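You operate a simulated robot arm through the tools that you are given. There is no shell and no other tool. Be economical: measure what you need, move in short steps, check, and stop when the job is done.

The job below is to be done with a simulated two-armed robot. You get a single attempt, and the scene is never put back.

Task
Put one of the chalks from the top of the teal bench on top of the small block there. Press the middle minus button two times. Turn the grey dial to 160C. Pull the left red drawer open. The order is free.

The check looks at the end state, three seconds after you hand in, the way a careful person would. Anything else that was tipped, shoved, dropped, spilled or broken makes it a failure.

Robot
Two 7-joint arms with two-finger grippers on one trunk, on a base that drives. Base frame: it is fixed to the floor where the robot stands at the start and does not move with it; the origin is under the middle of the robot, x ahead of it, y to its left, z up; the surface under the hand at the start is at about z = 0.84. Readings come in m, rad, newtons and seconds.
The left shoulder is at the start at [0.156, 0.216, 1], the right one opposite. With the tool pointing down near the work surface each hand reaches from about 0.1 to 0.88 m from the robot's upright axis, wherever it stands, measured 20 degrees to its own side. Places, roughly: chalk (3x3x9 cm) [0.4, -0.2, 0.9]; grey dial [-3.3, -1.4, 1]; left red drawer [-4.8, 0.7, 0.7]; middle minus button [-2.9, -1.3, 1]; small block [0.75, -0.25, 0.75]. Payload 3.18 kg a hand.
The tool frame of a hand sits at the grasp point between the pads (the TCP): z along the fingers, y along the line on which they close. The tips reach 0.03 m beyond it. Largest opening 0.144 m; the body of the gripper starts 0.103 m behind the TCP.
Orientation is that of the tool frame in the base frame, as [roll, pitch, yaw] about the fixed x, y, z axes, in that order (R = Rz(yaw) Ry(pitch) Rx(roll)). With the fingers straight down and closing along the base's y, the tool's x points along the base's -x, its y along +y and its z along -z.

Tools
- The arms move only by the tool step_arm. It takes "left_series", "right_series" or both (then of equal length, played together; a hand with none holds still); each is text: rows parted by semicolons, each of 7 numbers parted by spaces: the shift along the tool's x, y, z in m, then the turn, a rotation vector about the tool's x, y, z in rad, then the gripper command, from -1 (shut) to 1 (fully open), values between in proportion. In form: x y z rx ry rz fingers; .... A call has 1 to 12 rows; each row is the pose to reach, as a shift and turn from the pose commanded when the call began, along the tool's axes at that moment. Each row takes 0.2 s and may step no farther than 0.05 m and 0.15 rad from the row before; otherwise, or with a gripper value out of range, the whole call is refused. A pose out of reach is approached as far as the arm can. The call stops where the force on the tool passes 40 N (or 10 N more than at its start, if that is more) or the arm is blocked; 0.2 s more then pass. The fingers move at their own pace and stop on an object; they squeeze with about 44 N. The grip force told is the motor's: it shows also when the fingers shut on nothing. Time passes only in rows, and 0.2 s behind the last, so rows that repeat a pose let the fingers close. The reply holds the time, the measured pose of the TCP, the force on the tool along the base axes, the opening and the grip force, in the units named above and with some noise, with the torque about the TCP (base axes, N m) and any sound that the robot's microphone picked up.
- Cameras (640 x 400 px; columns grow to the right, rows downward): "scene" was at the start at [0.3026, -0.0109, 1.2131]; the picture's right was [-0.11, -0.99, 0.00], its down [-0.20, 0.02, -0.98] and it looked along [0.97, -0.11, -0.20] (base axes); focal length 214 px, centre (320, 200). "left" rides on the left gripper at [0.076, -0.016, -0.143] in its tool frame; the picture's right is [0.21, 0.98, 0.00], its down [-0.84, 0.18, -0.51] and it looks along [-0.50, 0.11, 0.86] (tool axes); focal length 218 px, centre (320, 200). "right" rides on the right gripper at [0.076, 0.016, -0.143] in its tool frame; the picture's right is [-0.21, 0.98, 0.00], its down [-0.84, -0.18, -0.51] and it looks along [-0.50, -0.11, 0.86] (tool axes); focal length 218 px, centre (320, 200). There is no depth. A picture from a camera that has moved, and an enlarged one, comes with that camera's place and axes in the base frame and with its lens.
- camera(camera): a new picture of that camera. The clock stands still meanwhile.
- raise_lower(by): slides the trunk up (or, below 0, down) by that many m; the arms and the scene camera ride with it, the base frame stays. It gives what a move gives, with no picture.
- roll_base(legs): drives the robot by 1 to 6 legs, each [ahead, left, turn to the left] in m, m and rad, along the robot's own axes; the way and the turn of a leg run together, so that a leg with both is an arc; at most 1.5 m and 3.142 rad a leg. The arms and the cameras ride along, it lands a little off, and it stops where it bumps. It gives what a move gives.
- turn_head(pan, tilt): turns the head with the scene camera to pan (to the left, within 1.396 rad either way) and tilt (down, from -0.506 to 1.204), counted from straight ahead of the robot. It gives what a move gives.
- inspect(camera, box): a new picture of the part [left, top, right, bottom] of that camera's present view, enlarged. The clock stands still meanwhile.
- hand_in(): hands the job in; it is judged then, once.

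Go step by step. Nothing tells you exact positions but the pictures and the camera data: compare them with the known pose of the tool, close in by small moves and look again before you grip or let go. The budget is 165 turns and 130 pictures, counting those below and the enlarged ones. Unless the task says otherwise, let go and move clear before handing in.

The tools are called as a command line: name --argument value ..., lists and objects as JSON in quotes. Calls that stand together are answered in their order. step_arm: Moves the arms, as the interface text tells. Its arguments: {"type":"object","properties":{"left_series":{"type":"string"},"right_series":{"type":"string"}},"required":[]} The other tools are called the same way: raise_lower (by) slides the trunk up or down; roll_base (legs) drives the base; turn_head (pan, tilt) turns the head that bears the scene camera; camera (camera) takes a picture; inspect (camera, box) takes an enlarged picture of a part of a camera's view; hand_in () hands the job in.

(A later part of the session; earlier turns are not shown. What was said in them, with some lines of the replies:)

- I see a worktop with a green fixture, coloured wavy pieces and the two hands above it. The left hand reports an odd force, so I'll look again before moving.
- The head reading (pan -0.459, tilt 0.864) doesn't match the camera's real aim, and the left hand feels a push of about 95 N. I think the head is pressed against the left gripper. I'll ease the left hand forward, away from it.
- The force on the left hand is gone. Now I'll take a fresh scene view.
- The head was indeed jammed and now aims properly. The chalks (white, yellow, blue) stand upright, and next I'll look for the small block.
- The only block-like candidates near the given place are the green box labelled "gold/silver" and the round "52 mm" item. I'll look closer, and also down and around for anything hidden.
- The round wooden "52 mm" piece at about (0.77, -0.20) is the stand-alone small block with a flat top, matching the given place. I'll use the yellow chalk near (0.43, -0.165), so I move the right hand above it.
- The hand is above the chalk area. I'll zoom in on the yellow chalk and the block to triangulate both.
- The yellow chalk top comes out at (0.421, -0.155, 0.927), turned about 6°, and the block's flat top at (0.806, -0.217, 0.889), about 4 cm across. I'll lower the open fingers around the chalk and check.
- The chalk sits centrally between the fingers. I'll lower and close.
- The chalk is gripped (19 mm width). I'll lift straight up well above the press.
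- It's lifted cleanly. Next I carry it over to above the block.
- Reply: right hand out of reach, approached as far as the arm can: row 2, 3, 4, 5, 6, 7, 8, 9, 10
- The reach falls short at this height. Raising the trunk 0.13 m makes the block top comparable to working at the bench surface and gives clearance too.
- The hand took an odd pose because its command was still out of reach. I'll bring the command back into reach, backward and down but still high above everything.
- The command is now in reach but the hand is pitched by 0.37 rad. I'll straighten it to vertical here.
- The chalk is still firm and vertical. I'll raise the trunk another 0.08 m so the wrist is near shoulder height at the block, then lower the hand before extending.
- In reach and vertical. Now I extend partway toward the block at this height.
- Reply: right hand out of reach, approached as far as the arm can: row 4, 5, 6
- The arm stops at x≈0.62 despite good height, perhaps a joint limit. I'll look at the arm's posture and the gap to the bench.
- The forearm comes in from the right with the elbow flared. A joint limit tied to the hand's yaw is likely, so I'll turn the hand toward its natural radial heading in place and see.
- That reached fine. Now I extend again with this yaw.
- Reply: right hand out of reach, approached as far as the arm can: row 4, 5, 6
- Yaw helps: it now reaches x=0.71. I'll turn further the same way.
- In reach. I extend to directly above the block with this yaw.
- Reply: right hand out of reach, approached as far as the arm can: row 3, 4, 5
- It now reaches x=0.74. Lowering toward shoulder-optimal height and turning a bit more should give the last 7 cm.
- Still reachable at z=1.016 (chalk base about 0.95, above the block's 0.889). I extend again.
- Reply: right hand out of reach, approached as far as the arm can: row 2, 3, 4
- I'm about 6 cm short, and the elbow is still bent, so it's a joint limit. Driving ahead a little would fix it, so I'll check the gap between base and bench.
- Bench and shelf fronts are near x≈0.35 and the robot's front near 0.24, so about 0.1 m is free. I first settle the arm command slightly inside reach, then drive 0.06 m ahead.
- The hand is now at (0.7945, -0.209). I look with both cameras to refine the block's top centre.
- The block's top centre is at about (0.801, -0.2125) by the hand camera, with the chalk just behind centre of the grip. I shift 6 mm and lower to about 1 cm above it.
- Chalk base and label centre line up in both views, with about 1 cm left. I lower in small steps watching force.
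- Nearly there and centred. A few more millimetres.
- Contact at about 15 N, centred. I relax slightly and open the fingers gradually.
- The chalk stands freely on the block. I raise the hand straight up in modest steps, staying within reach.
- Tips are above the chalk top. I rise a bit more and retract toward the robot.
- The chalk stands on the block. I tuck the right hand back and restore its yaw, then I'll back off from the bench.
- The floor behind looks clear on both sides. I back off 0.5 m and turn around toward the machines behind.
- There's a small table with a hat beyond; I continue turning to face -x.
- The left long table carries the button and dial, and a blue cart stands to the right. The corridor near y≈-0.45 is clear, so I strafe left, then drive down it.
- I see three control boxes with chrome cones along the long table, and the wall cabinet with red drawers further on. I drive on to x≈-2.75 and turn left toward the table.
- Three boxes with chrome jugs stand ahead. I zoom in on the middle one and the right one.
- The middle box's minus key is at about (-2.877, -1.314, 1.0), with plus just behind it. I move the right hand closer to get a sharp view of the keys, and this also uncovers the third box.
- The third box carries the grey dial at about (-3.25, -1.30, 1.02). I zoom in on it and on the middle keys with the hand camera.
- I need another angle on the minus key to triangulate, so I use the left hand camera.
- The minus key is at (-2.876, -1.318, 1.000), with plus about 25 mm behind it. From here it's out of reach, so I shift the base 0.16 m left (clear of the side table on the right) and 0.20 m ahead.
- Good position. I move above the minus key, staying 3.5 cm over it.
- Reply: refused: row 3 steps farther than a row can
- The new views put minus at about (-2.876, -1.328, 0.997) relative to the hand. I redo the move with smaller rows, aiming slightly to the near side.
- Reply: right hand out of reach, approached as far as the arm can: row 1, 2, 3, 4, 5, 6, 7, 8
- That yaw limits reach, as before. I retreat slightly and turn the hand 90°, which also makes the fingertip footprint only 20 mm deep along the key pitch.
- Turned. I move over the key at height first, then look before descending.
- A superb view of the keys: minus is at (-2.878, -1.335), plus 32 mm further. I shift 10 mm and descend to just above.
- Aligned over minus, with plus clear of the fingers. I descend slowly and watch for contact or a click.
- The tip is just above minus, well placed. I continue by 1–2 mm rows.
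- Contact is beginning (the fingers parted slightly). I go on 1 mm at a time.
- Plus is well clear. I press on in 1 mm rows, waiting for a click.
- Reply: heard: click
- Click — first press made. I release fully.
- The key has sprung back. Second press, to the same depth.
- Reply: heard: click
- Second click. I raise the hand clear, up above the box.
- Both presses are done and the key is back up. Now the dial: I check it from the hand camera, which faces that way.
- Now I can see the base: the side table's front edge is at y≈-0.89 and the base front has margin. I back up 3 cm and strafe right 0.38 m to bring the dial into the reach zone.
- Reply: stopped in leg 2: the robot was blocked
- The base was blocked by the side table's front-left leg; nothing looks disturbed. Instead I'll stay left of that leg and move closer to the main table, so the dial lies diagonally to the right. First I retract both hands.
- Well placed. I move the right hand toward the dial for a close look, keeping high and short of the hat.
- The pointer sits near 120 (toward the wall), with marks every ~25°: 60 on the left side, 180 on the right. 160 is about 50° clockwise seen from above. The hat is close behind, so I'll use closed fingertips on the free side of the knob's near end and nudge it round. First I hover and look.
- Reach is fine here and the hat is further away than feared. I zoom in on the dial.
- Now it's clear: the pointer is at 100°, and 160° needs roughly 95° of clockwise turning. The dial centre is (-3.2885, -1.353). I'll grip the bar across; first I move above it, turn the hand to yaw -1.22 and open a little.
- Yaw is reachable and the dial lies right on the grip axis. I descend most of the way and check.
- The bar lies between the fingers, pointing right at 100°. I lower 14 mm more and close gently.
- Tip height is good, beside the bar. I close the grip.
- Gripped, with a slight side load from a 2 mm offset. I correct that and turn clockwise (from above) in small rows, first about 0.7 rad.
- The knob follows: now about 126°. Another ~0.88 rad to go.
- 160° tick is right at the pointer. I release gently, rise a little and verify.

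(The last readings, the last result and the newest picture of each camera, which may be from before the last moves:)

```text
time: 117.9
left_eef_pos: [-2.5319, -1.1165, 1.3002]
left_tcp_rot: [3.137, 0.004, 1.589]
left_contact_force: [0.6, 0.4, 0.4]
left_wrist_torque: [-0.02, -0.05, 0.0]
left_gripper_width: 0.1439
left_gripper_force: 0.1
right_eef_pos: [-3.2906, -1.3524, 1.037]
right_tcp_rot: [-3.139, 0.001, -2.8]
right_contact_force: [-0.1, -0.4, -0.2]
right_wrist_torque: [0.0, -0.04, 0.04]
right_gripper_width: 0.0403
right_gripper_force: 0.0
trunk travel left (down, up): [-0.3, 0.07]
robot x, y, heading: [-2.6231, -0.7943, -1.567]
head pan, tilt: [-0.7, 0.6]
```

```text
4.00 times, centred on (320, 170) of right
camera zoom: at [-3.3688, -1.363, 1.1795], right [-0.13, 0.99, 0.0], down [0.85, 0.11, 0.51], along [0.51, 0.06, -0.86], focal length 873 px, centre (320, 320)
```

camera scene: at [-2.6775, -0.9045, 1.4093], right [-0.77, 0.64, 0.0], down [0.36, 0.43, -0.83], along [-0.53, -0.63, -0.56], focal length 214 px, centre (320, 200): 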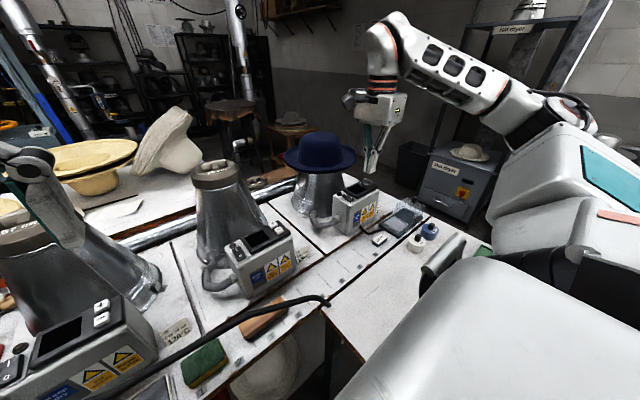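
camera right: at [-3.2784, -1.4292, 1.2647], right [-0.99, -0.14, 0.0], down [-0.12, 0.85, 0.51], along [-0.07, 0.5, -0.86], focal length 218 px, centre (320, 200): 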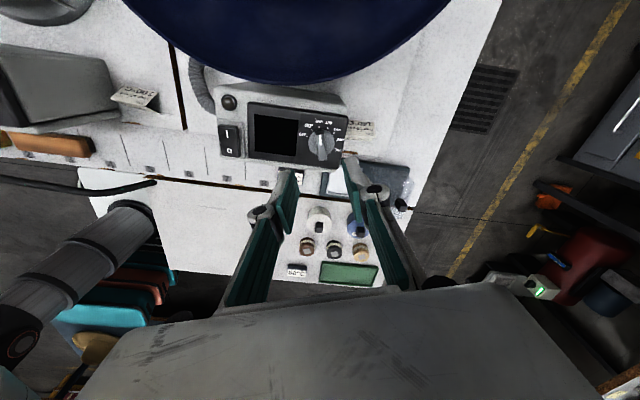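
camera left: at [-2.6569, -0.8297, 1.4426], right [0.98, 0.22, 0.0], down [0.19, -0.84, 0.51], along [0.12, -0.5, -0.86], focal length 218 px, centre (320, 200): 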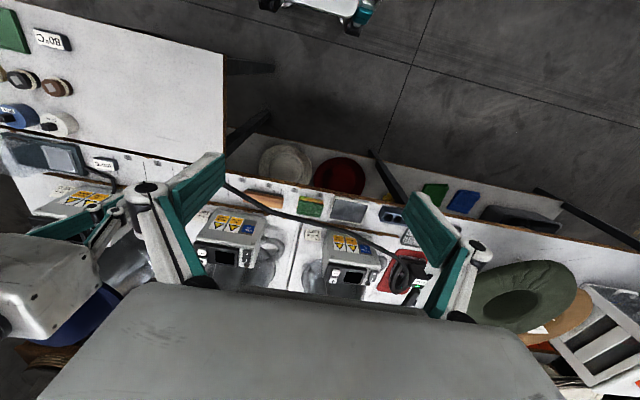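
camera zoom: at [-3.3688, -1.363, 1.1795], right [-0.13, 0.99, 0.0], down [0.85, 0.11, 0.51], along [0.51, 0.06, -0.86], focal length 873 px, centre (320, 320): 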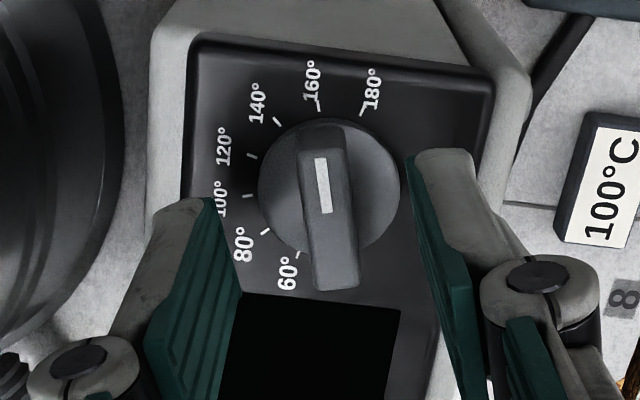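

The pointer reads 160°. I lift straight up, then retract away from the hat and boxes.

step_arm --right_series "0 0 -0.05 0 0 0 -0.44; 0 0 -0.1 0 0 0 -0.7; 0 0.04 -0.13 0 0 0 -1; -0.02 0.08 -0.15 0 0 -0.12 -1; -0.06 0.1 -0.15 0 0 -0.26 -1; -0.1 0.11 -0.15 0 0 -0.4 -1; -0.14 0.12 -0.15 0 0 -0.54 -1; -0.18 0.12 -0.15 0 0 -0.68 -1; -0.22 0.12 -0.15 0 0 -0.82 -1; -0.25 0.12 -0.15 0 0 -0.96 -1; -0.25 0.12 -0.15 0 0 -1.1 -1; -0.25 0.12 -0.15 0 0 -1.2 -1"

camera --camera "scene"

```text
time: 120.5
left_eef_pos: [-2.529, -1.1183, 1.3002]
left_tcp_rot: [3.135, 0.005, 1.59]
left_contact_force: [0.1, -0.1, 0.1]
left_wrist_torque: [0.01, 0.03, 0.01]
left_gripper_width: 0.1441
left_gripper_force: 0.0
right_eef_pos: [-3.0959, -1.1552, 1.1877]
right_tcp_rot: [-3.139, -0.001, -1.598]
right_contact_force: [0.6, 0.1, 0.5]
right_wrist_torque: [0.0, 0.0, 0.05]
right_gripper_width: 0.0002
right_gripper_force: 30.7
trunk travel left (down, up): [-0.3, 0.07]
robot x, y, heading: [-2.6238, -0.7945, -1.57]
head pan, tilt: [-0.7, 0.6]
```

```text
34 pictures are left
camera scene: at [-2.6773, -0.9045, 1.4093], right [-0.77, 0.64, 0.0], down [0.36, 0.43, -0.83], along [-0.53, -0.63, -0.56], focal length 214 px, centre (320, 200)
```

scene: 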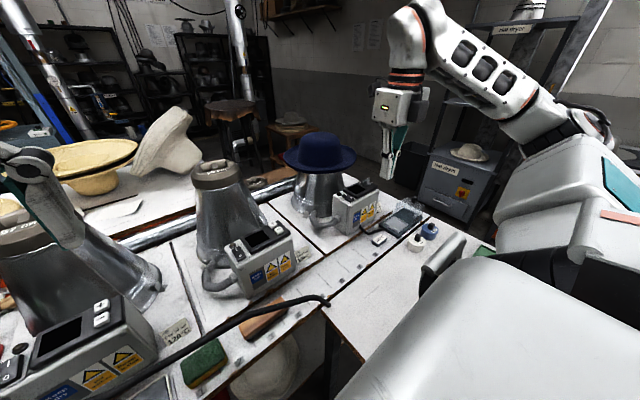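

Scene is intact. I unwind the wrist and tuck the right hand in before driving.

step_arm --right_series "-0.01 -0.015 0 0 0 -0.14 -1; -0.02 -0.03 0 0 0 -0.28 -1; -0.03 -0.045 0 0 0 -0.42 -1; -0.04 -0.06 0 0 0 -0.56 -1; -0.05 -0.075 0 0 0 -0.7 -1; -0.06 -0.09 0 0 0 -0.84 -1; -0.07 -0.105 0 0 0 -0.98 -1; -0.08 -0.12 0 0 0 -1.12 -1; -0.09 -0.135 0 0 0 -1.26 -1; -0.1 -0.15 0 0 0 -1.4 -1; -0.11 -0.15 0 0 0 -1.54 -1; -0.12 -0.15 0 0 0 -1.6 -1"

roll_base --legs '[[-0.35, 0, 0], [0, 0, -1.57]]'

turn_head --pan 0 --tilt 0.35

camera --camera "scene"

```text
time: 123.1
left_eef_pos: [-2.5304, -1.118, 1.3008]
left_tcp_rot: [3.136, 0.004, 1.59]
left_contact_force: [-0.8, 0.4, 0.1]
left_wrist_torque: [0.01, -0.02, 0.0]
left_gripper_width: 0.1441
left_gripper_force: 0.0
right_eef_pos: [-2.9407, -1.0381, 1.1867]
right_tcp_rot: [3.138, -0.002, 0.003]
right_contact_force: [-0.3, 0.3, 1.1]
right_wrist_torque: [0.02, 0.02, 0.0]
right_gripper_width: 0.0
right_gripper_force: 31.0
trunk travel left (down, up): [-0.3, 0.07]
robot x, y, heading: [-2.6242, -0.7936, -1.568]
head pan, tilt: [-0.7, 0.6]
```

```text
time: 129.2
left_eef_pos: [-2.9482, -0.5279, 1.3014]
left_tcp_rot: [3.136, 0.005, 0.017]
left_contact_force: [0.3, -0.6, 0.4]
left_wrist_torque: [0.05, -0.03, -0.01]
left_gripper_width: 0.1442
left_gripper_force: 0.0
right_eef_pos: [-2.8684, -0.1187, 1.1881]
right_tcp_rot: [3.139, -0.003, -1.576]
right_contact_force: [-0.1, -0.2, -0.3]
right_wrist_torque: [-0.01, -0.03, -0.01]
right_gripper_width: 0.0
right_gripper_force: 31.1
trunk travel left (down, up): [-0.3, 0.07]
robot x, y, heading: [-2.6247, -0.4444, -3.14]
head pan, tilt: [-0.7, 0.6]
```

```text
time: 130.3
left_eef_pos: [-2.9488, -0.5294, 1.3004]
left_tcp_rot: [3.137, 0.004, 0.016]
left_contact_force: [-0.6, 0.6, 0.9]
left_wrist_torque: [-0.03, 0.02, -0.02]
left_gripper_width: 0.1441
left_gripper_force: 0.1
right_eef_pos: [-2.8668, -0.1196, 1.1866]
right_tcp_rot: [3.139, -0.003, -1.576]
right_contact_force: [0.1, 0.2, -0.5]
right_wrist_torque: [0.0, -0.01, 0.04]
right_gripper_width: 0.0
right_gripper_force: 30.3
trunk travel left (down, up): [-0.3, 0.07]
robot x, y, heading: [-2.6233, -0.4411, -3.143]
head pan, tilt: [0.0, 0.351]
```

```text
33 pictures are left
camera scene: at [-2.7598, -0.4405, 1.432], right [0.0, 1.0, 0.0], down [0.34, 0.0, -0.94], along [-0.94, 0.0, -0.34], focal length 214 px, centre (320, 200)
```

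scene: 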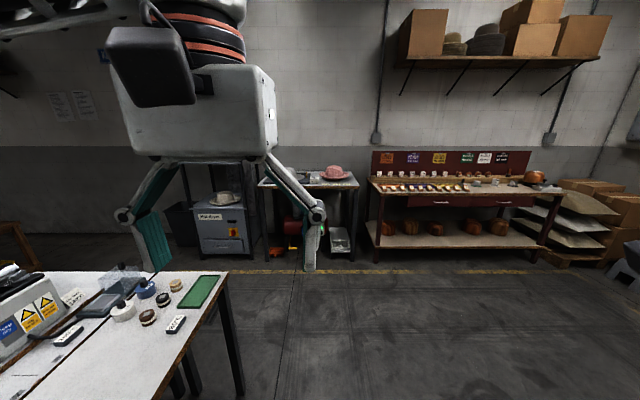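

The cabinet with two red drawers is on the back wall. I zoom to see the handles.

inspect --camera "scene" --box '[360, 170, 560, 270]'

```text
3.20 times, centred on (460, 220) of scene
camera zoom: at [-2.7598, -0.4405, 1.432], right [0.0, 1.0, 0.0], down [0.34, 0.0, -0.94], along [-0.94, 0.0, -0.34], focal length 686 px, centre (-128, 136)
```

zoom: 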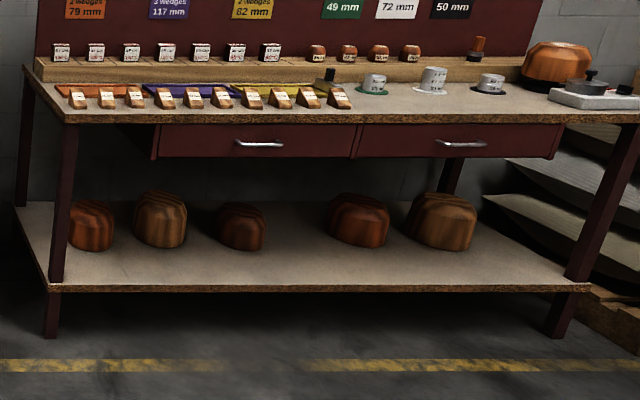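

Both drawers have horizontal bow handles; the left one is at about (-4.72, 0.74, 0.70). I drive to stand in front of it, with the handle slightly to the right.

roll_base --legs '[[0.85, 0, 0], [0.4, -0.9, 0]]'

turn_head --pan -0.3 --tilt 0.6

camera --camera "scene"

```text
time: 142.6
left_eef_pos: [-4.1971, 0.3514, 1.3014]
left_tcp_rot: [3.137, 0.003, 0.042]
left_contact_force: [-1.1, 0.2, 0.2]
left_wrist_torque: [0.0, 0.01, 0.01]
left_gripper_width: 0.1436
left_gripper_force: 0.1
right_eef_pos: [-4.125, 0.7646, 1.1865]
right_tcp_rot: [3.14, -0.003, -1.55]
right_contact_force: [0.4, -0.6, -0.4]
right_wrist_torque: [0.04, -0.02, -0.01]
right_gripper_width: 0.0
right_gripper_force: 30.2
trunk travel left (down, up): [-0.3, 0.07]
robot x, y, heading: [-3.8681, 0.4494, -3.114]
head pan, tilt: [0.0, 0.351]
```

```text
time: 143.3
left_eef_pos: [-4.1964, 0.352, 1.3007]
left_tcp_rot: [3.137, 0.003, 0.042]
left_contact_force: [1.0, 0.5, 0.2]
left_wrist_torque: [0.01, 0.05, 0.01]
left_gripper_width: 0.1442
left_gripper_force: 0.0
right_eef_pos: [-4.1262, 0.7649, 1.187]
right_tcp_rot: [3.139, -0.004, -1.55]
right_contact_force: [0.4, -0.1, 0.0]
right_wrist_torque: [0.01, 0.02, 0.02]
right_gripper_width: 0.0
right_gripper_force: 30.7
trunk travel left (down, up): [-0.3, 0.07]
robot x, y, heading: [-3.8731, 0.4484, -3.113]
head pan, tilt: [-0.3, 0.6]
```

```text
31 pictures are left
camera scene: at [-4.0018, 0.4717, 1.4094], right [0.27, 0.96, 0.0], down [0.54, -0.15, -0.83], along [-0.79, 0.22, -0.56], focal length 214 px, centre (320, 200)
```

scene: 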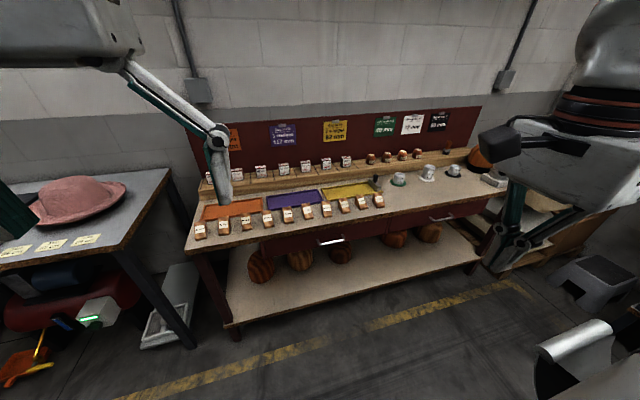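

The handle is at about (-4.655, 0.70, 0.715). I lower the trunk by 0.25 m, then pitch the right hand so its fingers point forward and close vertically.

raise_lower --by -0.25

step_arm --right_series "0 0 0 -0.14 0 0 -1; 0 0 0 -0.28 0 0 -1; 0 0 0 -0.42 0 0 -1; 0 0 0 -0.56 0 0 -1; 0 0 0 -0.7 0 0 -1; 0 0 0 -0.84 0 0 -1; 0 0 0 -0.98 0 0 -1; 0 0 0 -1.12 0 0 -1; 0 0 0 -1.26 0 0 -1; 0 0 0 -1.26 0 0 -1"

```text
time: 144.6
left_eef_pos: [-4.2142, 0.3508, 1.1823]
left_tcp_rot: [-3.139, -0.026, 0.053]
left_contact_force: [-4.6, -2.3, -1.0]
left_wrist_torque: [0.29, -0.76, -0.09]
left_gripper_width: 0.144
left_gripper_force: 0.0
right_eef_pos: [-4.1399, 0.7625, 1.0659]
right_tcp_rot: [-3.083, -0.001, -1.551]
right_contact_force: [-0.5, -0.4, 0.3]
right_wrist_torque: [-0.01, -0.11, 0.01]
right_gripper_width: 0.0
right_gripper_force: 31.0
trunk travel left (down, up): [-0.192, 0.178]
robot x, y, heading: [-3.869, 0.4478, -3.121]
head pan, tilt: [-0.3, 0.6]
stopped: the force on the tool passed its limit at 78 N (the readings are from after the stop); the commanded pose is now the measured one
```

```text
time: 146.8
left_eef_pos: [-4.2097, 0.3496, 1.1862]
left_tcp_rot: [-3.138, -0.021, 0.053]
left_contact_force: [-17.3, -9.0, -2.8]
left_wrist_torque: [1.26, -2.62, -0.32]
left_gripper_width: 0.1436
left_gripper_force: 0.0
right_eef_pos: [-4.0371, 0.8783, 1.1834]
right_tcp_rot: [1.937, 0.001, -1.547]
right_contact_force: [-0.1, 0.2, 0.4]
right_wrist_torque: [0.02, -0.01, -0.02]
right_gripper_width: 0.0
right_gripper_force: 30.7
right hand out of reach, approached as far as the arm can: row 1, 2, 3, 4, 5, 6, 7, 8, 9, 10
trunk travel left (down, up): [-0.192, 0.178]
robot x, y, heading: [-3.8713, 0.4497, -3.114]
head pan, tilt: [-0.3, 0.6]
```

The left hand was touching the robot's head, like at the start; nothing else. I push it forward again and away, and then continue with the right hand.

step_arm --left_series "-0.03 -0.01 0 0 0 0 1; -0.06 -0.02 0 0 0 0 1; -0.1 -0.04 0 0 0 0 1; -0.14 -0.06 0 0 0 0 1; -0.14 -0.06 0 0 0 0 1"

camera --camera "scene"

```text
time: 148.0
left_eef_pos: [-4.3505, 0.4008, 1.1839]
left_tcp_rot: [-3.137, -0.019, 0.053]
left_contact_force: [-0.2, -0.9, -0.2]
left_wrist_torque: [0.05, -0.01, 0.04]
left_gripper_width: 0.1439
left_gripper_force: 0.0
right_eef_pos: [-4.036, 0.878, 1.1835]
right_tcp_rot: [1.933, -0.002, -1.548]
right_contact_force: [1.0, 0.7, 0.9]
right_wrist_torque: [-0.01, -0.01, -0.01]
right_gripper_width: 0.0
right_gripper_force: 31.3
trunk travel left (down, up): [-0.192, 0.178]
robot x, y, heading: [-3.8728, 0.4481, -3.111]
head pan, tilt: [-0.3, 0.6]
```

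```text
30 pictures are left
camera scene: at [-4.0602, 0.4698, 1.2972], right [0.27, 0.96, 0.0], down [0.54, -0.15, -0.83], along [-0.79, 0.22, -0.56], focal length 214 px, centre (320, 200)
```

scene: 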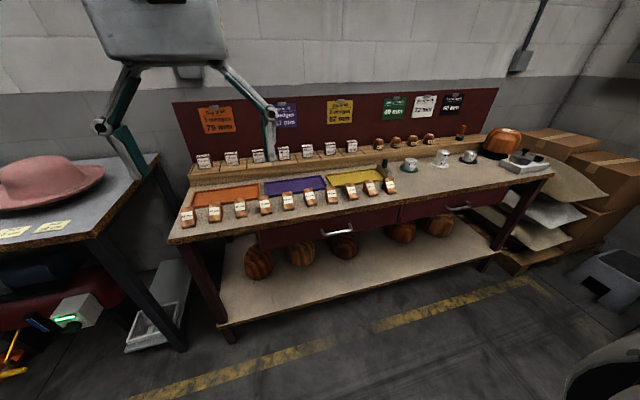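

The left hand is free. The right hand now points forward and 20° down. I lower the trunk further and look from the scene camera for the handle's exact place.

raise_lower --by -0.17

inspect --camera "scene" --box '[240, 180, 440, 300]'

```text
time: 149.6
left_eef_pos: [-4.3672, 0.4011, 1.0198]
left_tcp_rot: [-3.135, -0.048, 0.069]
left_contact_force: [-9.6, -0.8, -2.7]
left_wrist_torque: [0.08, -1.05, 0.12]
left_gripper_width: 0.1442
left_gripper_force: 0.0
right_eef_pos: [-4.0507, 0.8801, 1.0261]
right_tcp_rot: [1.967, -0.002, -1.549]
right_contact_force: [-0.1, -0.3, 0.3]
right_wrist_torque: [0.02, 0.03, 0.0]
right_gripper_width: 0.0
right_gripper_force: 30.4
trunk travel left (down, up): [-0.041, 0.328]
robot x, y, heading: [-3.875, 0.4517, -3.114]
head pan, tilt: [-0.3, 0.6]
stopped: the force on the tool passed its limit at 56 N (the readings are from after the stop); the commanded pose is now the measured one
```

```text
3.20 times, centred on (340, 240) of scene
camera zoom: at [-4.218, 0.4658, 1.1116], right [0.27, 0.96, 0.0], down [0.54, -0.15, -0.83], along [-0.8, 0.22, -0.56], focal length 686 px, centre (256, 72)
```

zoom: 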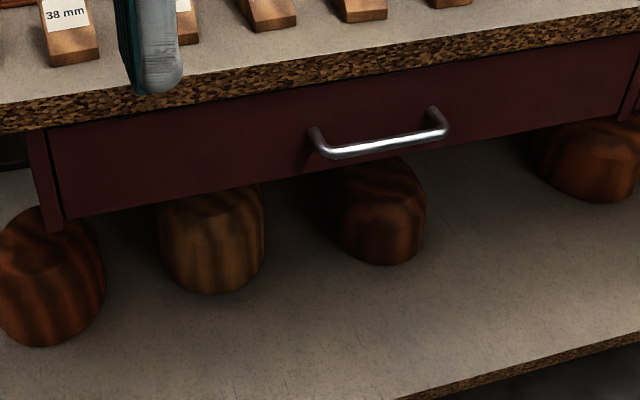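

The handle bar comes out at about (-4.613, 0.683, 0.74). I move the left hand sideways off the head while bringing the right hand halfway to the pre-grasp, opening to 5 cm.

step_arm --left_series "-0.02 0.02 0 0 0 0 1; -0.02 0.06 0 0 0 0 1; -0.02 0.1 0 0 0 0 1; -0.02 0.14 0 0 0 0 1; -0.02 0.17 0 0 0 0 1; -0.02 0.17 0 0 0 0 1; -0.02 0.17 0 0 0 0 1" --right_series "0.015 -0.004 0.044 0 0 0 -0.3; 0.031 -0.007 0.089 0 0 0 -0.3; 0.047 -0.011 0.133 0 0 0 -0.3; 0.063 -0.015 0.177 0 0 0 -0.3; 0.078 -0.018 0.222 0 0 0 -0.3; 0.094 -0.022 0.266 0 0 0 -0.3; 0.094 -0.022 0.266 0 0 0 -0.3"

```text
time: 151.2
left_eef_pos: [-4.3702, 0.2313, 1.0231]
left_tcp_rot: [-3.137, -0.04, 0.067]
left_contact_force: [1.2, -0.4, 0.4]
left_wrist_torque: [0.0, 0.12, -0.01]
left_gripper_width: 0.144
left_gripper_force: 0.2
right_eef_pos: [-4.2747, 0.9072, 1.0629]
right_tcp_rot: [1.962, -0.002, -1.55]
right_contact_force: [1.0, 0.3, 0.7]
right_wrist_torque: [0.0, -0.02, 0.0]
right_gripper_width: 0.0504
right_gripper_force: 0.1
right hand out of reach, approached as far as the arm can: row 1, 2, 3, 4, 5, 6, 7
trunk travel left (down, up): [-0.041, 0.328]
robot x, y, heading: [-3.8701, 0.45, -3.119]
head pan, tilt: [-0.3, 0.6]
```

The arm can't get low and inward with the hand nearly horizontal. I tilt the fingers more downward (about 45°), and lower the hand.

step_arm --right_series "0.015 -0.03 0.012 0.08 0 0 -0.3; 0.03 -0.06 0.025 0.16 0 0 -0.3; 0.05 -0.09 0.038 0.24 0 0 -0.3; 0.065 -0.12 0.05 0.32 0 0 -0.3; 0.08 -0.15 0.063 0.4 0 0 -0.3; 0.1 -0.185 0.076 0.4 0 0 -0.3; 0.1 -0.185 0.076 0.4 0 0 -0.3"

camera --camera "scene"

```text
time: 152.8
left_eef_pos: [-4.3728, 0.2314, 1.0213]
left_tcp_rot: [-3.135, -0.044, 0.066]
left_contact_force: [0.2, 0.3, -0.1]
left_wrist_torque: [-0.01, 0.0, 0.01]
left_gripper_width: 0.1439
left_gripper_force: 0.0
right_eef_pos: [-4.3152, 0.901, 0.9749]
right_tcp_rot: [2.363, -0.005, -1.55]
right_contact_force: [-0.3, -0.3, 0.0]
right_wrist_torque: [0.04, -0.01, -0.01]
right_gripper_width: 0.0505
right_gripper_force: 0.2
right hand out of reach, approached as far as the arm can: row 1, 2, 3, 4, 5, 6, 7
trunk travel left (down, up): [-0.041, 0.328]
robot x, y, heading: [-3.8701, 0.4475, -3.113]
head pan, tilt: [-0.3, 0.6]
```

```text
28 pictures are left
camera scene: at [-4.2164, 0.4662, 1.1122], right [0.27, 0.96, 0.0], down [0.54, -0.15, -0.82], along [-0.79, 0.22, -0.57], focal length 214 px, centre (320, 200)
```

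scene: 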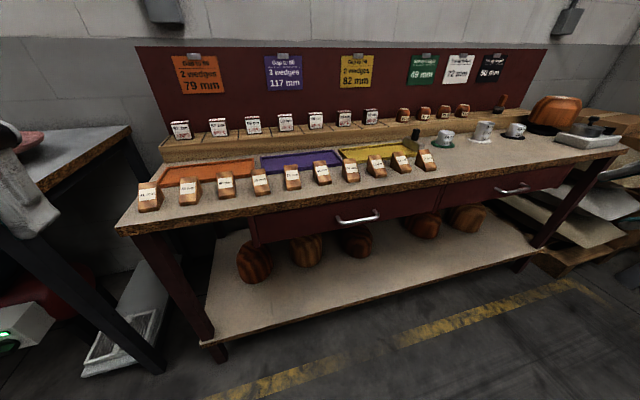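

Lowering leaned the torso forward, so I'm now too close and the arm is folded. I back up 0.2 m and extend the hand forward and inward.

roll_base --legs '[[-0.2, 0, 0]]'

step_arm --right_series "0.024 0.027 0.027 0 0 0 -0.3; 0.048 0.054 0.054 0 0 0 -0.3; 0.073 0.081 0.08 0 0 0 -0.3; 0.097 0.108 0.107 0 0 0 -0.3; 0.121 0.135 0.134 0 0 0 -0.3; 0.145 0.163 0.16 0 0 0 -0.3; 0.17 0.19 0.187 0 0 0 -0.3; 0.194 0.217 0.214 0 0 0 -0.3; 0.194 0.217 0.214 0 0 0 -0.3"

```text
time: 154.3
left_eef_pos: [-4.1747, 0.238, 1.023]
left_tcp_rot: [-3.136, -0.042, 0.064]
left_contact_force: [0.3, 0.1, -0.8]
left_wrist_torque: [0.0, 0.0, 0.05]
left_gripper_width: 0.1441
left_gripper_force: 0.1
right_eef_pos: [-4.1147, 0.9065, 0.9755]
right_tcp_rot: [2.364, -0.003, -1.554]
right_contact_force: [1.1, -0.5, -0.1]
right_wrist_torque: [0.0, 0.0, -0.01]
right_gripper_width: 0.0507
right_gripper_force: 0.0
trunk travel left (down, up): [-0.041, 0.328]
robot x, y, heading: [-3.674, 0.4506, -3.122]
head pan, tilt: [-0.3, 0.6]
```

```text
time: 156.3
left_eef_pos: [-4.1754, 0.2374, 1.0234]
left_tcp_rot: [-3.136, -0.042, 0.065]
left_contact_force: [0.3, -0.7, 0.0]
left_wrist_torque: [-0.01, 0.02, 0.0]
left_gripper_width: 0.1442
left_gripper_force: 0.2
right_eef_pos: [-4.4146, 0.7067, 0.9738]
right_tcp_rot: [2.362, -0.003, -1.553]
right_contact_force: [0.5, -0.1, -0.2]
right_wrist_torque: [0.01, -0.01, 0.01]
right_gripper_width: 0.0503
right_gripper_force: 0.0
trunk travel left (down, up): [-0.041, 0.328]
robot x, y, heading: [-3.675, 0.4521, -3.118]
head pan, tilt: [-0.3, 0.6]
```

Now it reaches freely. I descend to a pre-grasp point in front of the handle and look with the hand camera.

step_arm --right_series "0.005 -0.015 0.046 0 0 0 -0.3; 0.01 -0.03 0.092 0 0 0 -0.3; 0.016 -0.046 0.138 0 0 0 -0.3; 0.022 -0.061 0.184 0 0 0 -0.3; 0.022 -0.061 0.184 0 0 0 -0.3"

camera --camera "right"

camera --camera "scene"

```text
time: 157.5
left_eef_pos: [-4.1731, 0.2391, 1.0242]
left_tcp_rot: [-3.136, -0.039, 0.064]
left_contact_force: [0.6, -0.2, -0.1]
left_wrist_torque: [0.01, 0.04, 0.03]
left_gripper_width: 0.1439
left_gripper_force: 0.0
right_eef_pos: [-4.501, 0.684, 0.8001]
right_tcp_rot: [2.362, -0.005, -1.554]
right_contact_force: [-0.6, -0.8, 0.5]
right_wrist_torque: [-0.01, -0.03, 0.02]
right_gripper_width: 0.0501
right_gripper_force: 0.1
trunk travel left (down, up): [-0.041, 0.328]
robot x, y, heading: [-3.6726, 0.4514, -3.12]
head pan, tilt: [-0.3, 0.6]
```

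```text
27 pictures are left
camera right: at [-4.4103, 0.6084, 0.9136], right [-0.7, 0.2, 0.69], down [0.47, 0.85, 0.23], along [-0.54, 0.48, -0.69], focal length 218 px, centre (320, 200)
```

right: 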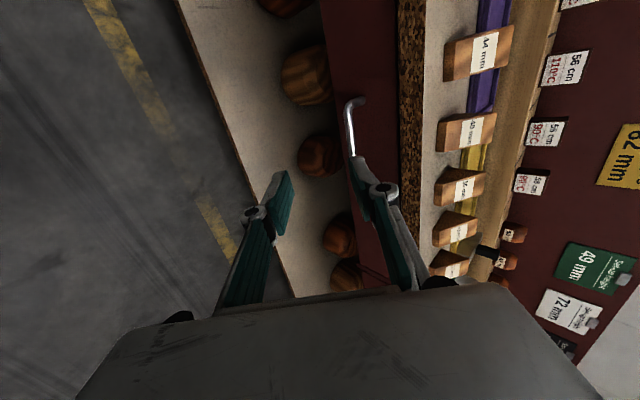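

```text
26 pictures are left
camera scene: at [-4.0171, 0.4721, 1.113], right [0.27, 0.96, 0.0], down [0.54, -0.15, -0.83], along [-0.79, 0.23, -0.56], focal length 214 px, centre (320, 200)
```

scene: 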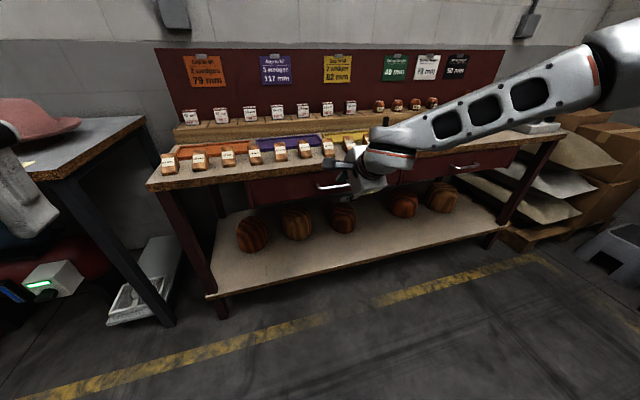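

The hand camera sees the handle just ahead of the upper finger. I zoom in to triangulate.

inspect --camera "right" --box '[270, 80, 430, 220]'

inspect --camera "scene" --box '[280, 150, 400, 230]'

```text
2.86 times, centred on (350, 150) of right
camera zoom: at [-4.4103, 0.6084, 0.9136], right [-0.7, 0.2, 0.69], down [0.47, 0.85, 0.23], along [-0.54, 0.48, -0.69], focal length 624 px, centre (234, 343)
```

zoom: 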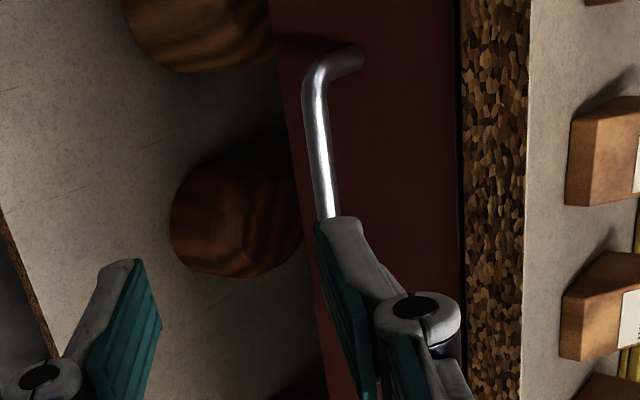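

```text
5.00 times, centred on (340, 190) of scene
camera zoom: at [-4.0171, 0.4721, 1.113], right [0.27, 0.96, 0.0], down [0.54, -0.15, -0.83], along [-0.79, 0.23, -0.56], focal length 1072 px, centre (220, 250)
```

zoom: 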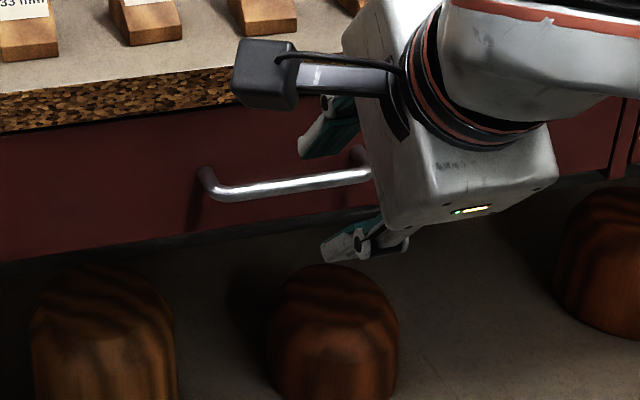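

The bar is at x≈-4.66, z≈0.707 with its left end at y≈0.653, flush with the table rim (underside about z 0.775). A flatter approach avoids the rim, so I pitch the hand back up by 0.4 rad.

step_arm --right_series "0 0 0 -0.1 0 0 -0.3; 0 0 0 -0.2 0 0 -0.3; 0 0 0 -0.3 0 0 -0.3; 0 0 0 -0.4 0 0 -0.3; 0 0 0 -0.4 0 0 -0.3"

```text
time: 158.7
left_eef_pos: [-4.1752, 0.238, 1.0211]
left_tcp_rot: [-3.134, -0.044, 0.064]
left_contact_force: [0.0, -0.6, -0.2]
left_wrist_torque: [-0.02, 0.0, 0.01]
left_gripper_width: 0.1439
left_gripper_force: 0.1
right_eef_pos: [-4.5006, 0.6838, 0.8001]
right_tcp_rot: [2.112, -0.004, -1.553]
right_contact_force: [0.1, -0.7, -0.7]
right_wrist_torque: [-0.01, 0.0, 0.02]
right_gripper_width: 0.0503
right_gripper_force: 0.0
right hand out of reach, approached as far as the arm can: row 3, 4, 5
trunk travel left (down, up): [-0.041, 0.328]
robot x, y, heading: [-3.6746, 0.4541, -3.116]
head pan, tilt: [-0.3, 0.6]
```

Tilt is now about 31°. I move to 6 cm short of the handle on the approach line and check both views.

step_arm --right_series "-0.014 0.001 0.04 0 0 0 -0.44; -0.027 0.002 0.08 0 0 0 -0.44; -0.027 0.002 0.124 0 0 0 -0.44; -0.027 0.002 0.124 0 0 0 -0.44"

inspect --camera "right" --box '[250, 80, 410, 220]'

inspect --camera "scene" --box '[280, 150, 400, 230]'

```text
time: 159.7
left_eef_pos: [-4.1734, 0.2376, 1.0233]
left_tcp_rot: [-3.137, -0.043, 0.065]
left_contact_force: [-0.4, -0.3, 0.6]
left_wrist_torque: [0.0, 0.05, -0.01]
left_gripper_width: 0.1439
left_gripper_force: 0.0
right_eef_pos: [-4.6086, 0.7102, 0.7419]
right_tcp_rot: [2.111, -0.003, -1.553]
right_contact_force: [0.5, 0.3, 0.7]
right_wrist_torque: [0.01, -0.03, -0.03]
right_gripper_width: 0.0403
right_gripper_force: 0.1
trunk travel left (down, up): [-0.041, 0.328]
robot x, y, heading: [-3.6732, 0.4532, -3.114]
head pan, tilt: [-0.3, 0.6]
```

```text
2.86 times, centred on (330, 150) of right
camera zoom: at [-4.4933, 0.6348, 0.8289], right [-0.51, 0.2, 0.84], down [0.51, 0.85, 0.1], along [-0.69, 0.48, -0.54], focal length 624 px, centre (291, 343)
```

zoom: 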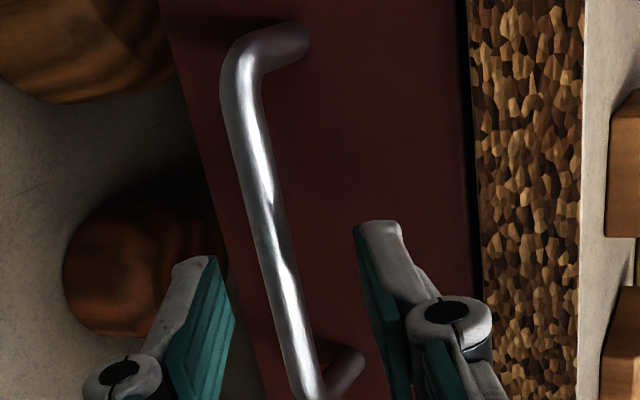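

```text
5.00 times, centred on (340, 190) of scene
camera zoom: at [-4.0172, 0.472, 1.1129], right [0.27, 0.96, 0.0], down [0.54, -0.15, -0.83], along [-0.79, 0.23, -0.56], focal length 1072 px, centre (220, 250)
```

zoom: 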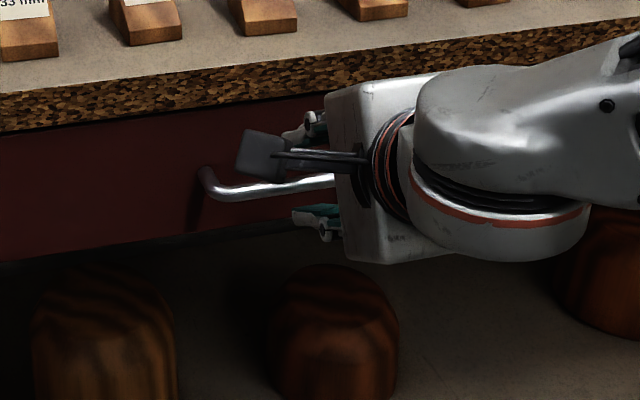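

The bar is between the fingers, 6–7 mm below the grip axis. I correct that and go in.

step_arm --right_series "0 -0.006 0 0 0 0 -0.44; 0 -0.006 0.02 0 0 0 -0.44; 0 -0.006 0.04 0 0 0 -0.44; 0 -0.006 0.056 0 0 0 -0.44; 0 -0.006 0.056 0 0 0 -0.44"

inspect --camera "right" --box '[250, 80, 410, 220]'

```text
time: 160.9
left_eef_pos: [-4.1755, 0.238, 1.0212]
left_tcp_rot: [-3.136, -0.045, 0.066]
left_contact_force: [0.0, -0.1, -0.2]
left_wrist_torque: [-0.02, 0.01, -0.01]
left_gripper_width: 0.1439
left_gripper_force: 0.1
right_eef_pos: [-4.653, 0.7081, 0.7019]
right_tcp_rot: [2.118, -0.003, -1.552]
right_contact_force: [2.6, 0.3, -0.2]
right_wrist_torque: [-0.02, -0.06, -0.02]
right_gripper_width: 0.0454
right_gripper_force: 0.1
trunk travel left (down, up): [-0.041, 0.328]
robot x, y, heading: [-3.6764, 0.4527, -3.122]
head pan, tilt: [-0.3, 0.6]
```

```text
2.86 times, centred on (330, 150) of right
camera zoom: at [-4.538, 0.6327, 0.7907], right [-0.51, 0.2, 0.84], down [0.51, 0.85, 0.11], along [-0.69, 0.48, -0.54], focal length 624 px, centre (291, 343)
```

zoom: 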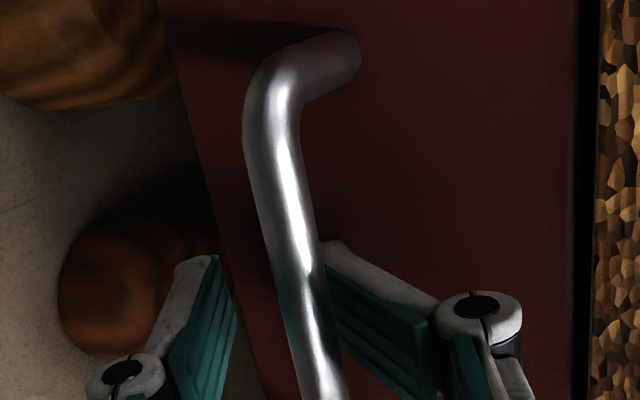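

The bar is between the fingers. I close the grip.

step_arm --right_series "0 0 0 0 0 0 -0.6; 0 0 0 0 0 0 -0.8; 0 0 0 0 0 0 -1; 0 0 0 0 0 0 -1; 0 0 0 0 0 0 -1"

inspect --camera "right" --box '[250, 80, 410, 220]'

```text
time: 162.1
left_eef_pos: [-4.1738, 0.2376, 1.0237]
left_tcp_rot: [-3.137, -0.041, 0.064]
left_contact_force: [-0.2, -0.6, 0.6]
left_wrist_torque: [0.01, 0.01, -0.01]
left_gripper_width: 0.1441
left_gripper_force: 0.0
right_eef_pos: [-4.6528, 0.7075, 0.7103]
right_tcp_rot: [2.111, -0.005, -1.552]
right_contact_force: [-0.8, 1.2, 14.5]
right_wrist_torque: [-0.15, -0.2, -0.08]
right_gripper_width: 0.0176
right_gripper_force: 42.0
trunk travel left (down, up): [-0.041, 0.328]
robot x, y, heading: [-3.6743, 0.4531, -3.116]
head pan, tilt: [-0.3, 0.6]
```

```text
2.86 times, centred on (330, 150) of right
camera zoom: at [-4.5376, 0.6326, 0.7964], right [-0.51, 0.2, 0.84], down [0.51, 0.85, 0.1], along [-0.69, 0.48, -0.53], focal length 624 px, centre (291, 343)
```

zoom: 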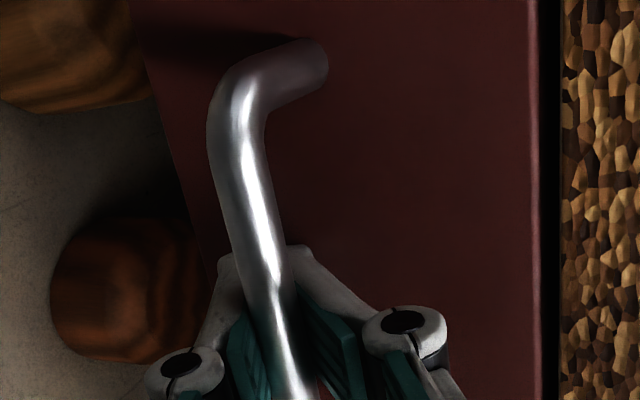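

Firmly gripped. I relieve the vertical strain and pull the first few centimetres with the arm.

step_arm --right_series "0 0.005 0 0 0 0 -1; 0 -0.002 -0.013 0 0 0 -1; 0 -0.01 -0.026 0 0 0 -1; 0 -0.02 -0.043 0 0 0 -1; 0 -0.02 -0.043 0 0 0 -1"

```text
time: 163.3
left_eef_pos: [-4.1763, 0.2382, 1.0217]
left_tcp_rot: [-3.136, -0.046, 0.064]
left_contact_force: [0.6, -0.8, 0.2]
left_wrist_torque: [0.04, 0.0, 0.01]
left_gripper_width: 0.1439
left_gripper_force: 0.0
right_eef_pos: [-4.6072, 0.7066, 0.7089]
right_tcp_rot: [2.129, -0.002, -1.555]
right_contact_force: [1.0, -2.8, 1.7]
right_wrist_torque: [0.19, -0.05, -0.47]
right_gripper_width: 0.0169
right_gripper_force: 42.1
trunk travel left (down, up): [-0.041, 0.328]
robot x, y, heading: [-3.6719, 0.4501, -3.121]
head pan, tilt: [-0.3, 0.6]
```

The drawer slides easily. I continue by reversing the base 0.12 m.

roll_base --legs '[[-0.12, 0, 0]]'

camera --camera "scene"

```text
time: 164.6
left_eef_pos: [-4.056, 0.2394, 1.0206]
left_tcp_rot: [-3.137, -0.044, 0.065]
left_contact_force: [-0.3, -0.5, 1.5]
left_wrist_torque: [0.01, 0.01, -0.01]
left_gripper_width: 0.1441
left_gripper_force: 0.0
right_eef_pos: [-4.4888, 0.7069, 0.7083]
right_tcp_rot: [2.128, -0.003, -1.55]
right_contact_force: [0.3, -11.7, -5.1]
right_wrist_torque: [-0.18, -0.21, -0.41]
right_gripper_width: 0.0171
right_gripper_force: 42.3
trunk travel left (down, up): [-0.041, 0.328]
robot x, y, heading: [-3.5575, 0.4561, -3.117]
head pan, tilt: [-0.3, 0.6]
```

```text
19 pictures are left
camera scene: at [-3.8988, 0.4737, 1.1119], right [0.27, 0.96, 0.0], down [0.54, -0.15, -0.82], along [-0.79, 0.22, -0.57], focal length 214 px, centre (320, 200)
```

scene: 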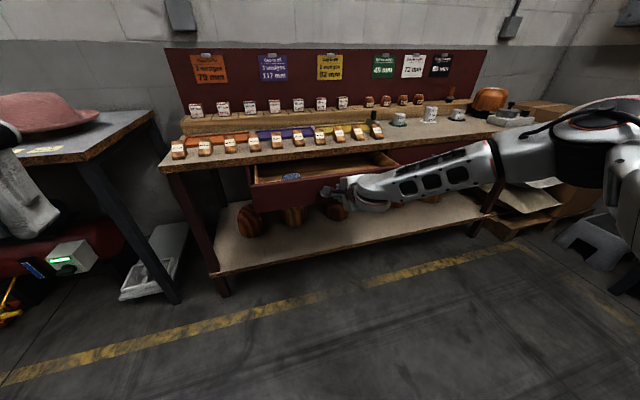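

It's open about 16.5 cm. I pull another 7 cm so it's clearly open.

roll_base --legs '[[-0.07, 0, 0]]'

inspect --camera "scene" --box '[220, 120, 420, 230]'

```text
time: 165.6
left_eef_pos: [-3.9853, 0.24, 1.0214]
left_tcp_rot: [-3.137, -0.044, 0.066]
left_contact_force: [-1.1, 0.2, 0.6]
left_wrist_torque: [-0.01, 0.01, -0.03]
left_gripper_width: 0.1442
left_gripper_force: 0.0
right_eef_pos: [-4.4168, 0.7079, 0.7093]
right_tcp_rot: [2.128, -0.003, -1.547]
right_contact_force: [1.3, -15.8, -5.4]
right_wrist_torque: [-0.33, -0.27, -0.51]
right_gripper_width: 0.0171
right_gripper_force: 42.1
trunk travel left (down, up): [-0.041, 0.328]
robot x, y, heading: [-3.4852, 0.459, -3.12]
head pan, tilt: [-0.3, 0.6]
```

```text
3.20 times, centred on (320, 175) of scene
camera zoom: at [-3.8284, 0.4754, 1.1121], right [0.27, 0.96, 0.0], down [0.54, -0.15, -0.83], along [-0.79, 0.23, -0.56], focal length 686 px, centre (320, 280)
```

zoom: 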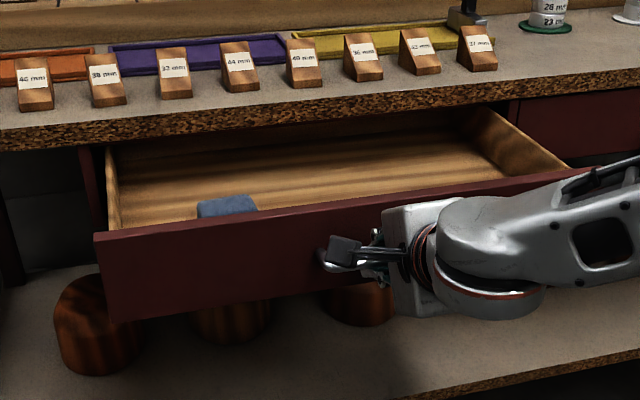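

The left drawer is open about 23 cm, contents in place. I release and back the hand out along its approach line.

step_arm --right_series "0.004 0 0 0 0 0 -1; 0.004 0 0 0 0 0 -0.8; 0.004 0 0 0 0 0 -0.5; 0.004 0 0 0 0 0 -0.3; 0.004 0 0 0 0 0 -0.3; 0.004 0 -0.03 0 0 0 -0.3; 0.004 0 -0.07 0 0 0 -0.3; 0.004 0 -0.11 0 0 0 -0.3"

inspect --camera "scene" --box '[220, 120, 420, 230]'

```text
time: 167.4
left_eef_pos: [-3.9849, 0.242, 1.0218]
left_tcp_rot: [-3.136, -0.043, 0.068]
left_contact_force: [-0.4, -0.6, -0.3]
left_wrist_torque: [-0.03, 0.01, 0.01]
left_gripper_width: 0.1437
left_gripper_force: 0.0
right_eef_pos: [-4.3773, 0.7051, 0.7361]
right_tcp_rot: [2.138, -0.003, -1.549]
right_contact_force: [0.4, -0.5, 0.1]
right_wrist_torque: [0.02, -0.03, 0.01]
right_gripper_width: 0.0502
right_gripper_force: 0.0
right hand out of reach, approached as far as the arm can: row 7, 8
trunk travel left (down, up): [-0.041, 0.328]
robot x, y, heading: [-3.4809, 0.4595, -3.117]
head pan, tilt: [-0.3, 0.6]
```

```text
3.20 times, centred on (320, 175) of scene
camera zoom: at [-3.828, 0.476, 1.1122], right [0.27, 0.96, 0.0], down [0.54, -0.15, -0.83], along [-0.79, 0.22, -0.56], focal length 686 px, centre (320, 280)
```

zoom: 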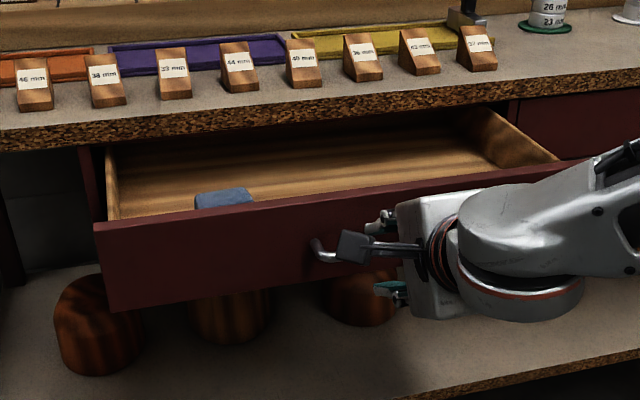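

The fingers are free of the bar. I reverse the base clear of the drawer and check the final state.

roll_base --legs '[[-0.35, 0, 0]]'

camera --camera "scene"

```text
time: 169.7
left_eef_pos: [-3.6492, 0.2526, 1.0219]
left_tcp_rot: [-3.136, -0.043, 0.059]
left_contact_force: [-0.2, -0.5, 0.3]
left_wrist_torque: [0.02, -0.02, 0.05]
left_gripper_width: 0.1438
left_gripper_force: 0.0
right_eef_pos: [-4.0356, 0.7212, 0.738]
right_tcp_rot: [2.137, -0.003, -1.556]
right_contact_force: [-0.4, 0.3, 0.2]
right_wrist_torque: [-0.02, 0.01, 0.0]
right_gripper_width: 0.0503
right_gripper_force: 0.0
trunk travel left (down, up): [-0.041, 0.328]
robot x, y, heading: [-3.1453, 0.4662, -3.125]
head pan, tilt: [-0.3, 0.6]
stopped in leg 1: the robot was blocked; the commanded pose is now the measured one
```

```text
16 pictures are left
camera scene: at [-3.4901, 0.4872, 1.112], right [0.28, 0.96, 0.0], down [0.54, -0.16, -0.82], along [-0.79, 0.23, -0.57], focal length 214 px, centre (320, 200)
```

scene: 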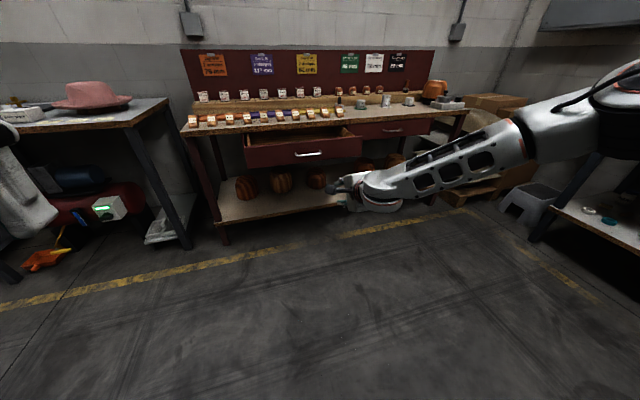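

The base touched something behind (the blue cart's end). I move away from it and turn to check nothing there was upset.

roll_base --legs '[[0.25, 0.4, 0], [0, 0, -0.9]]'

turn_head --pan -1.35 --tilt 0.4

camera --camera "scene"

```text
time: 176.1
left_eef_pos: [-3.87, 0.3188, 1.0225]
left_tcp_rot: [-3.137, -0.044, -0.84]
left_contact_force: [-0.2, 0.2, -0.6]
left_wrist_torque: [0.01, 0.0, 0.0]
left_gripper_width: 0.1441
left_gripper_force: 0.0
right_eef_pos: [-3.7485, 0.9145, 0.7382]
right_tcp_rot: [2.137, -0.004, -2.45]
right_contact_force: [0.0, 0.3, -0.5]
right_wrist_torque: [-0.02, 0.01, -0.01]
right_gripper_width: 0.0504
right_gripper_force: 0.0
trunk travel left (down, up): [-0.041, 0.328]
robot x, y, heading: [-3.3933, 0.0613, 2.267]
head pan, tilt: [-0.3, 0.6]
```

```text
time: 177.4
left_eef_pos: [-3.8709, 0.3192, 1.0234]
left_tcp_rot: [-3.137, -0.042, -0.838]
left_contact_force: [-1.0, -0.2, 0.4]
left_wrist_torque: [-0.01, 0.02, 0.02]
left_gripper_width: 0.1441
left_gripper_force: 0.1
right_eef_pos: [-3.7491, 0.9142, 0.7367]
right_tcp_rot: [2.135, -0.005, -2.45]
right_contact_force: [0.0, -0.3, 0.4]
right_wrist_torque: [0.03, 0.01, 0.0]
right_gripper_width: 0.0502
right_gripper_force: 0.1
trunk travel left (down, up): [-0.041, 0.328]
robot x, y, heading: [-3.3884, 0.0605, 2.264]
head pan, tilt: [-1.349, 0.4]
```

```text
15 pictures are left
camera scene: at [-3.4984, 0.3332, 1.1305], right [0.79, -0.61, 0.0], down [-0.24, -0.31, -0.92], along [0.56, 0.73, -0.39], focal length 214 px, centre (320, 200)
```

scene: 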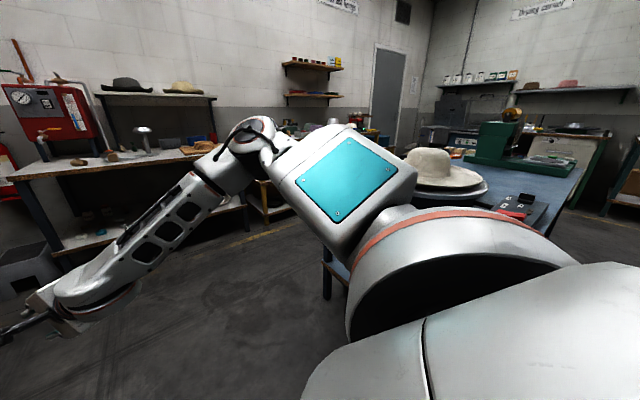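

The cart and its items look undisturbed, all four jobs are done, and both hands are clear, so I hand in.

hand_in

```text
The job is handed in.
```

I handed the job in with all four parts done:
- **Chalk:** the yellow one stands on the small "52 mm" block.
- **Middle minus button:** pressed twice, with a click heard each time.
- **Grey dial:** reads 160 °C.
- **Left red drawer:** open about 23 cm.

The base bumped a side-table leg once. While backing away from the drawer it was blocked again, probably by the blue cart. I saw nothing disturbed at either spot.
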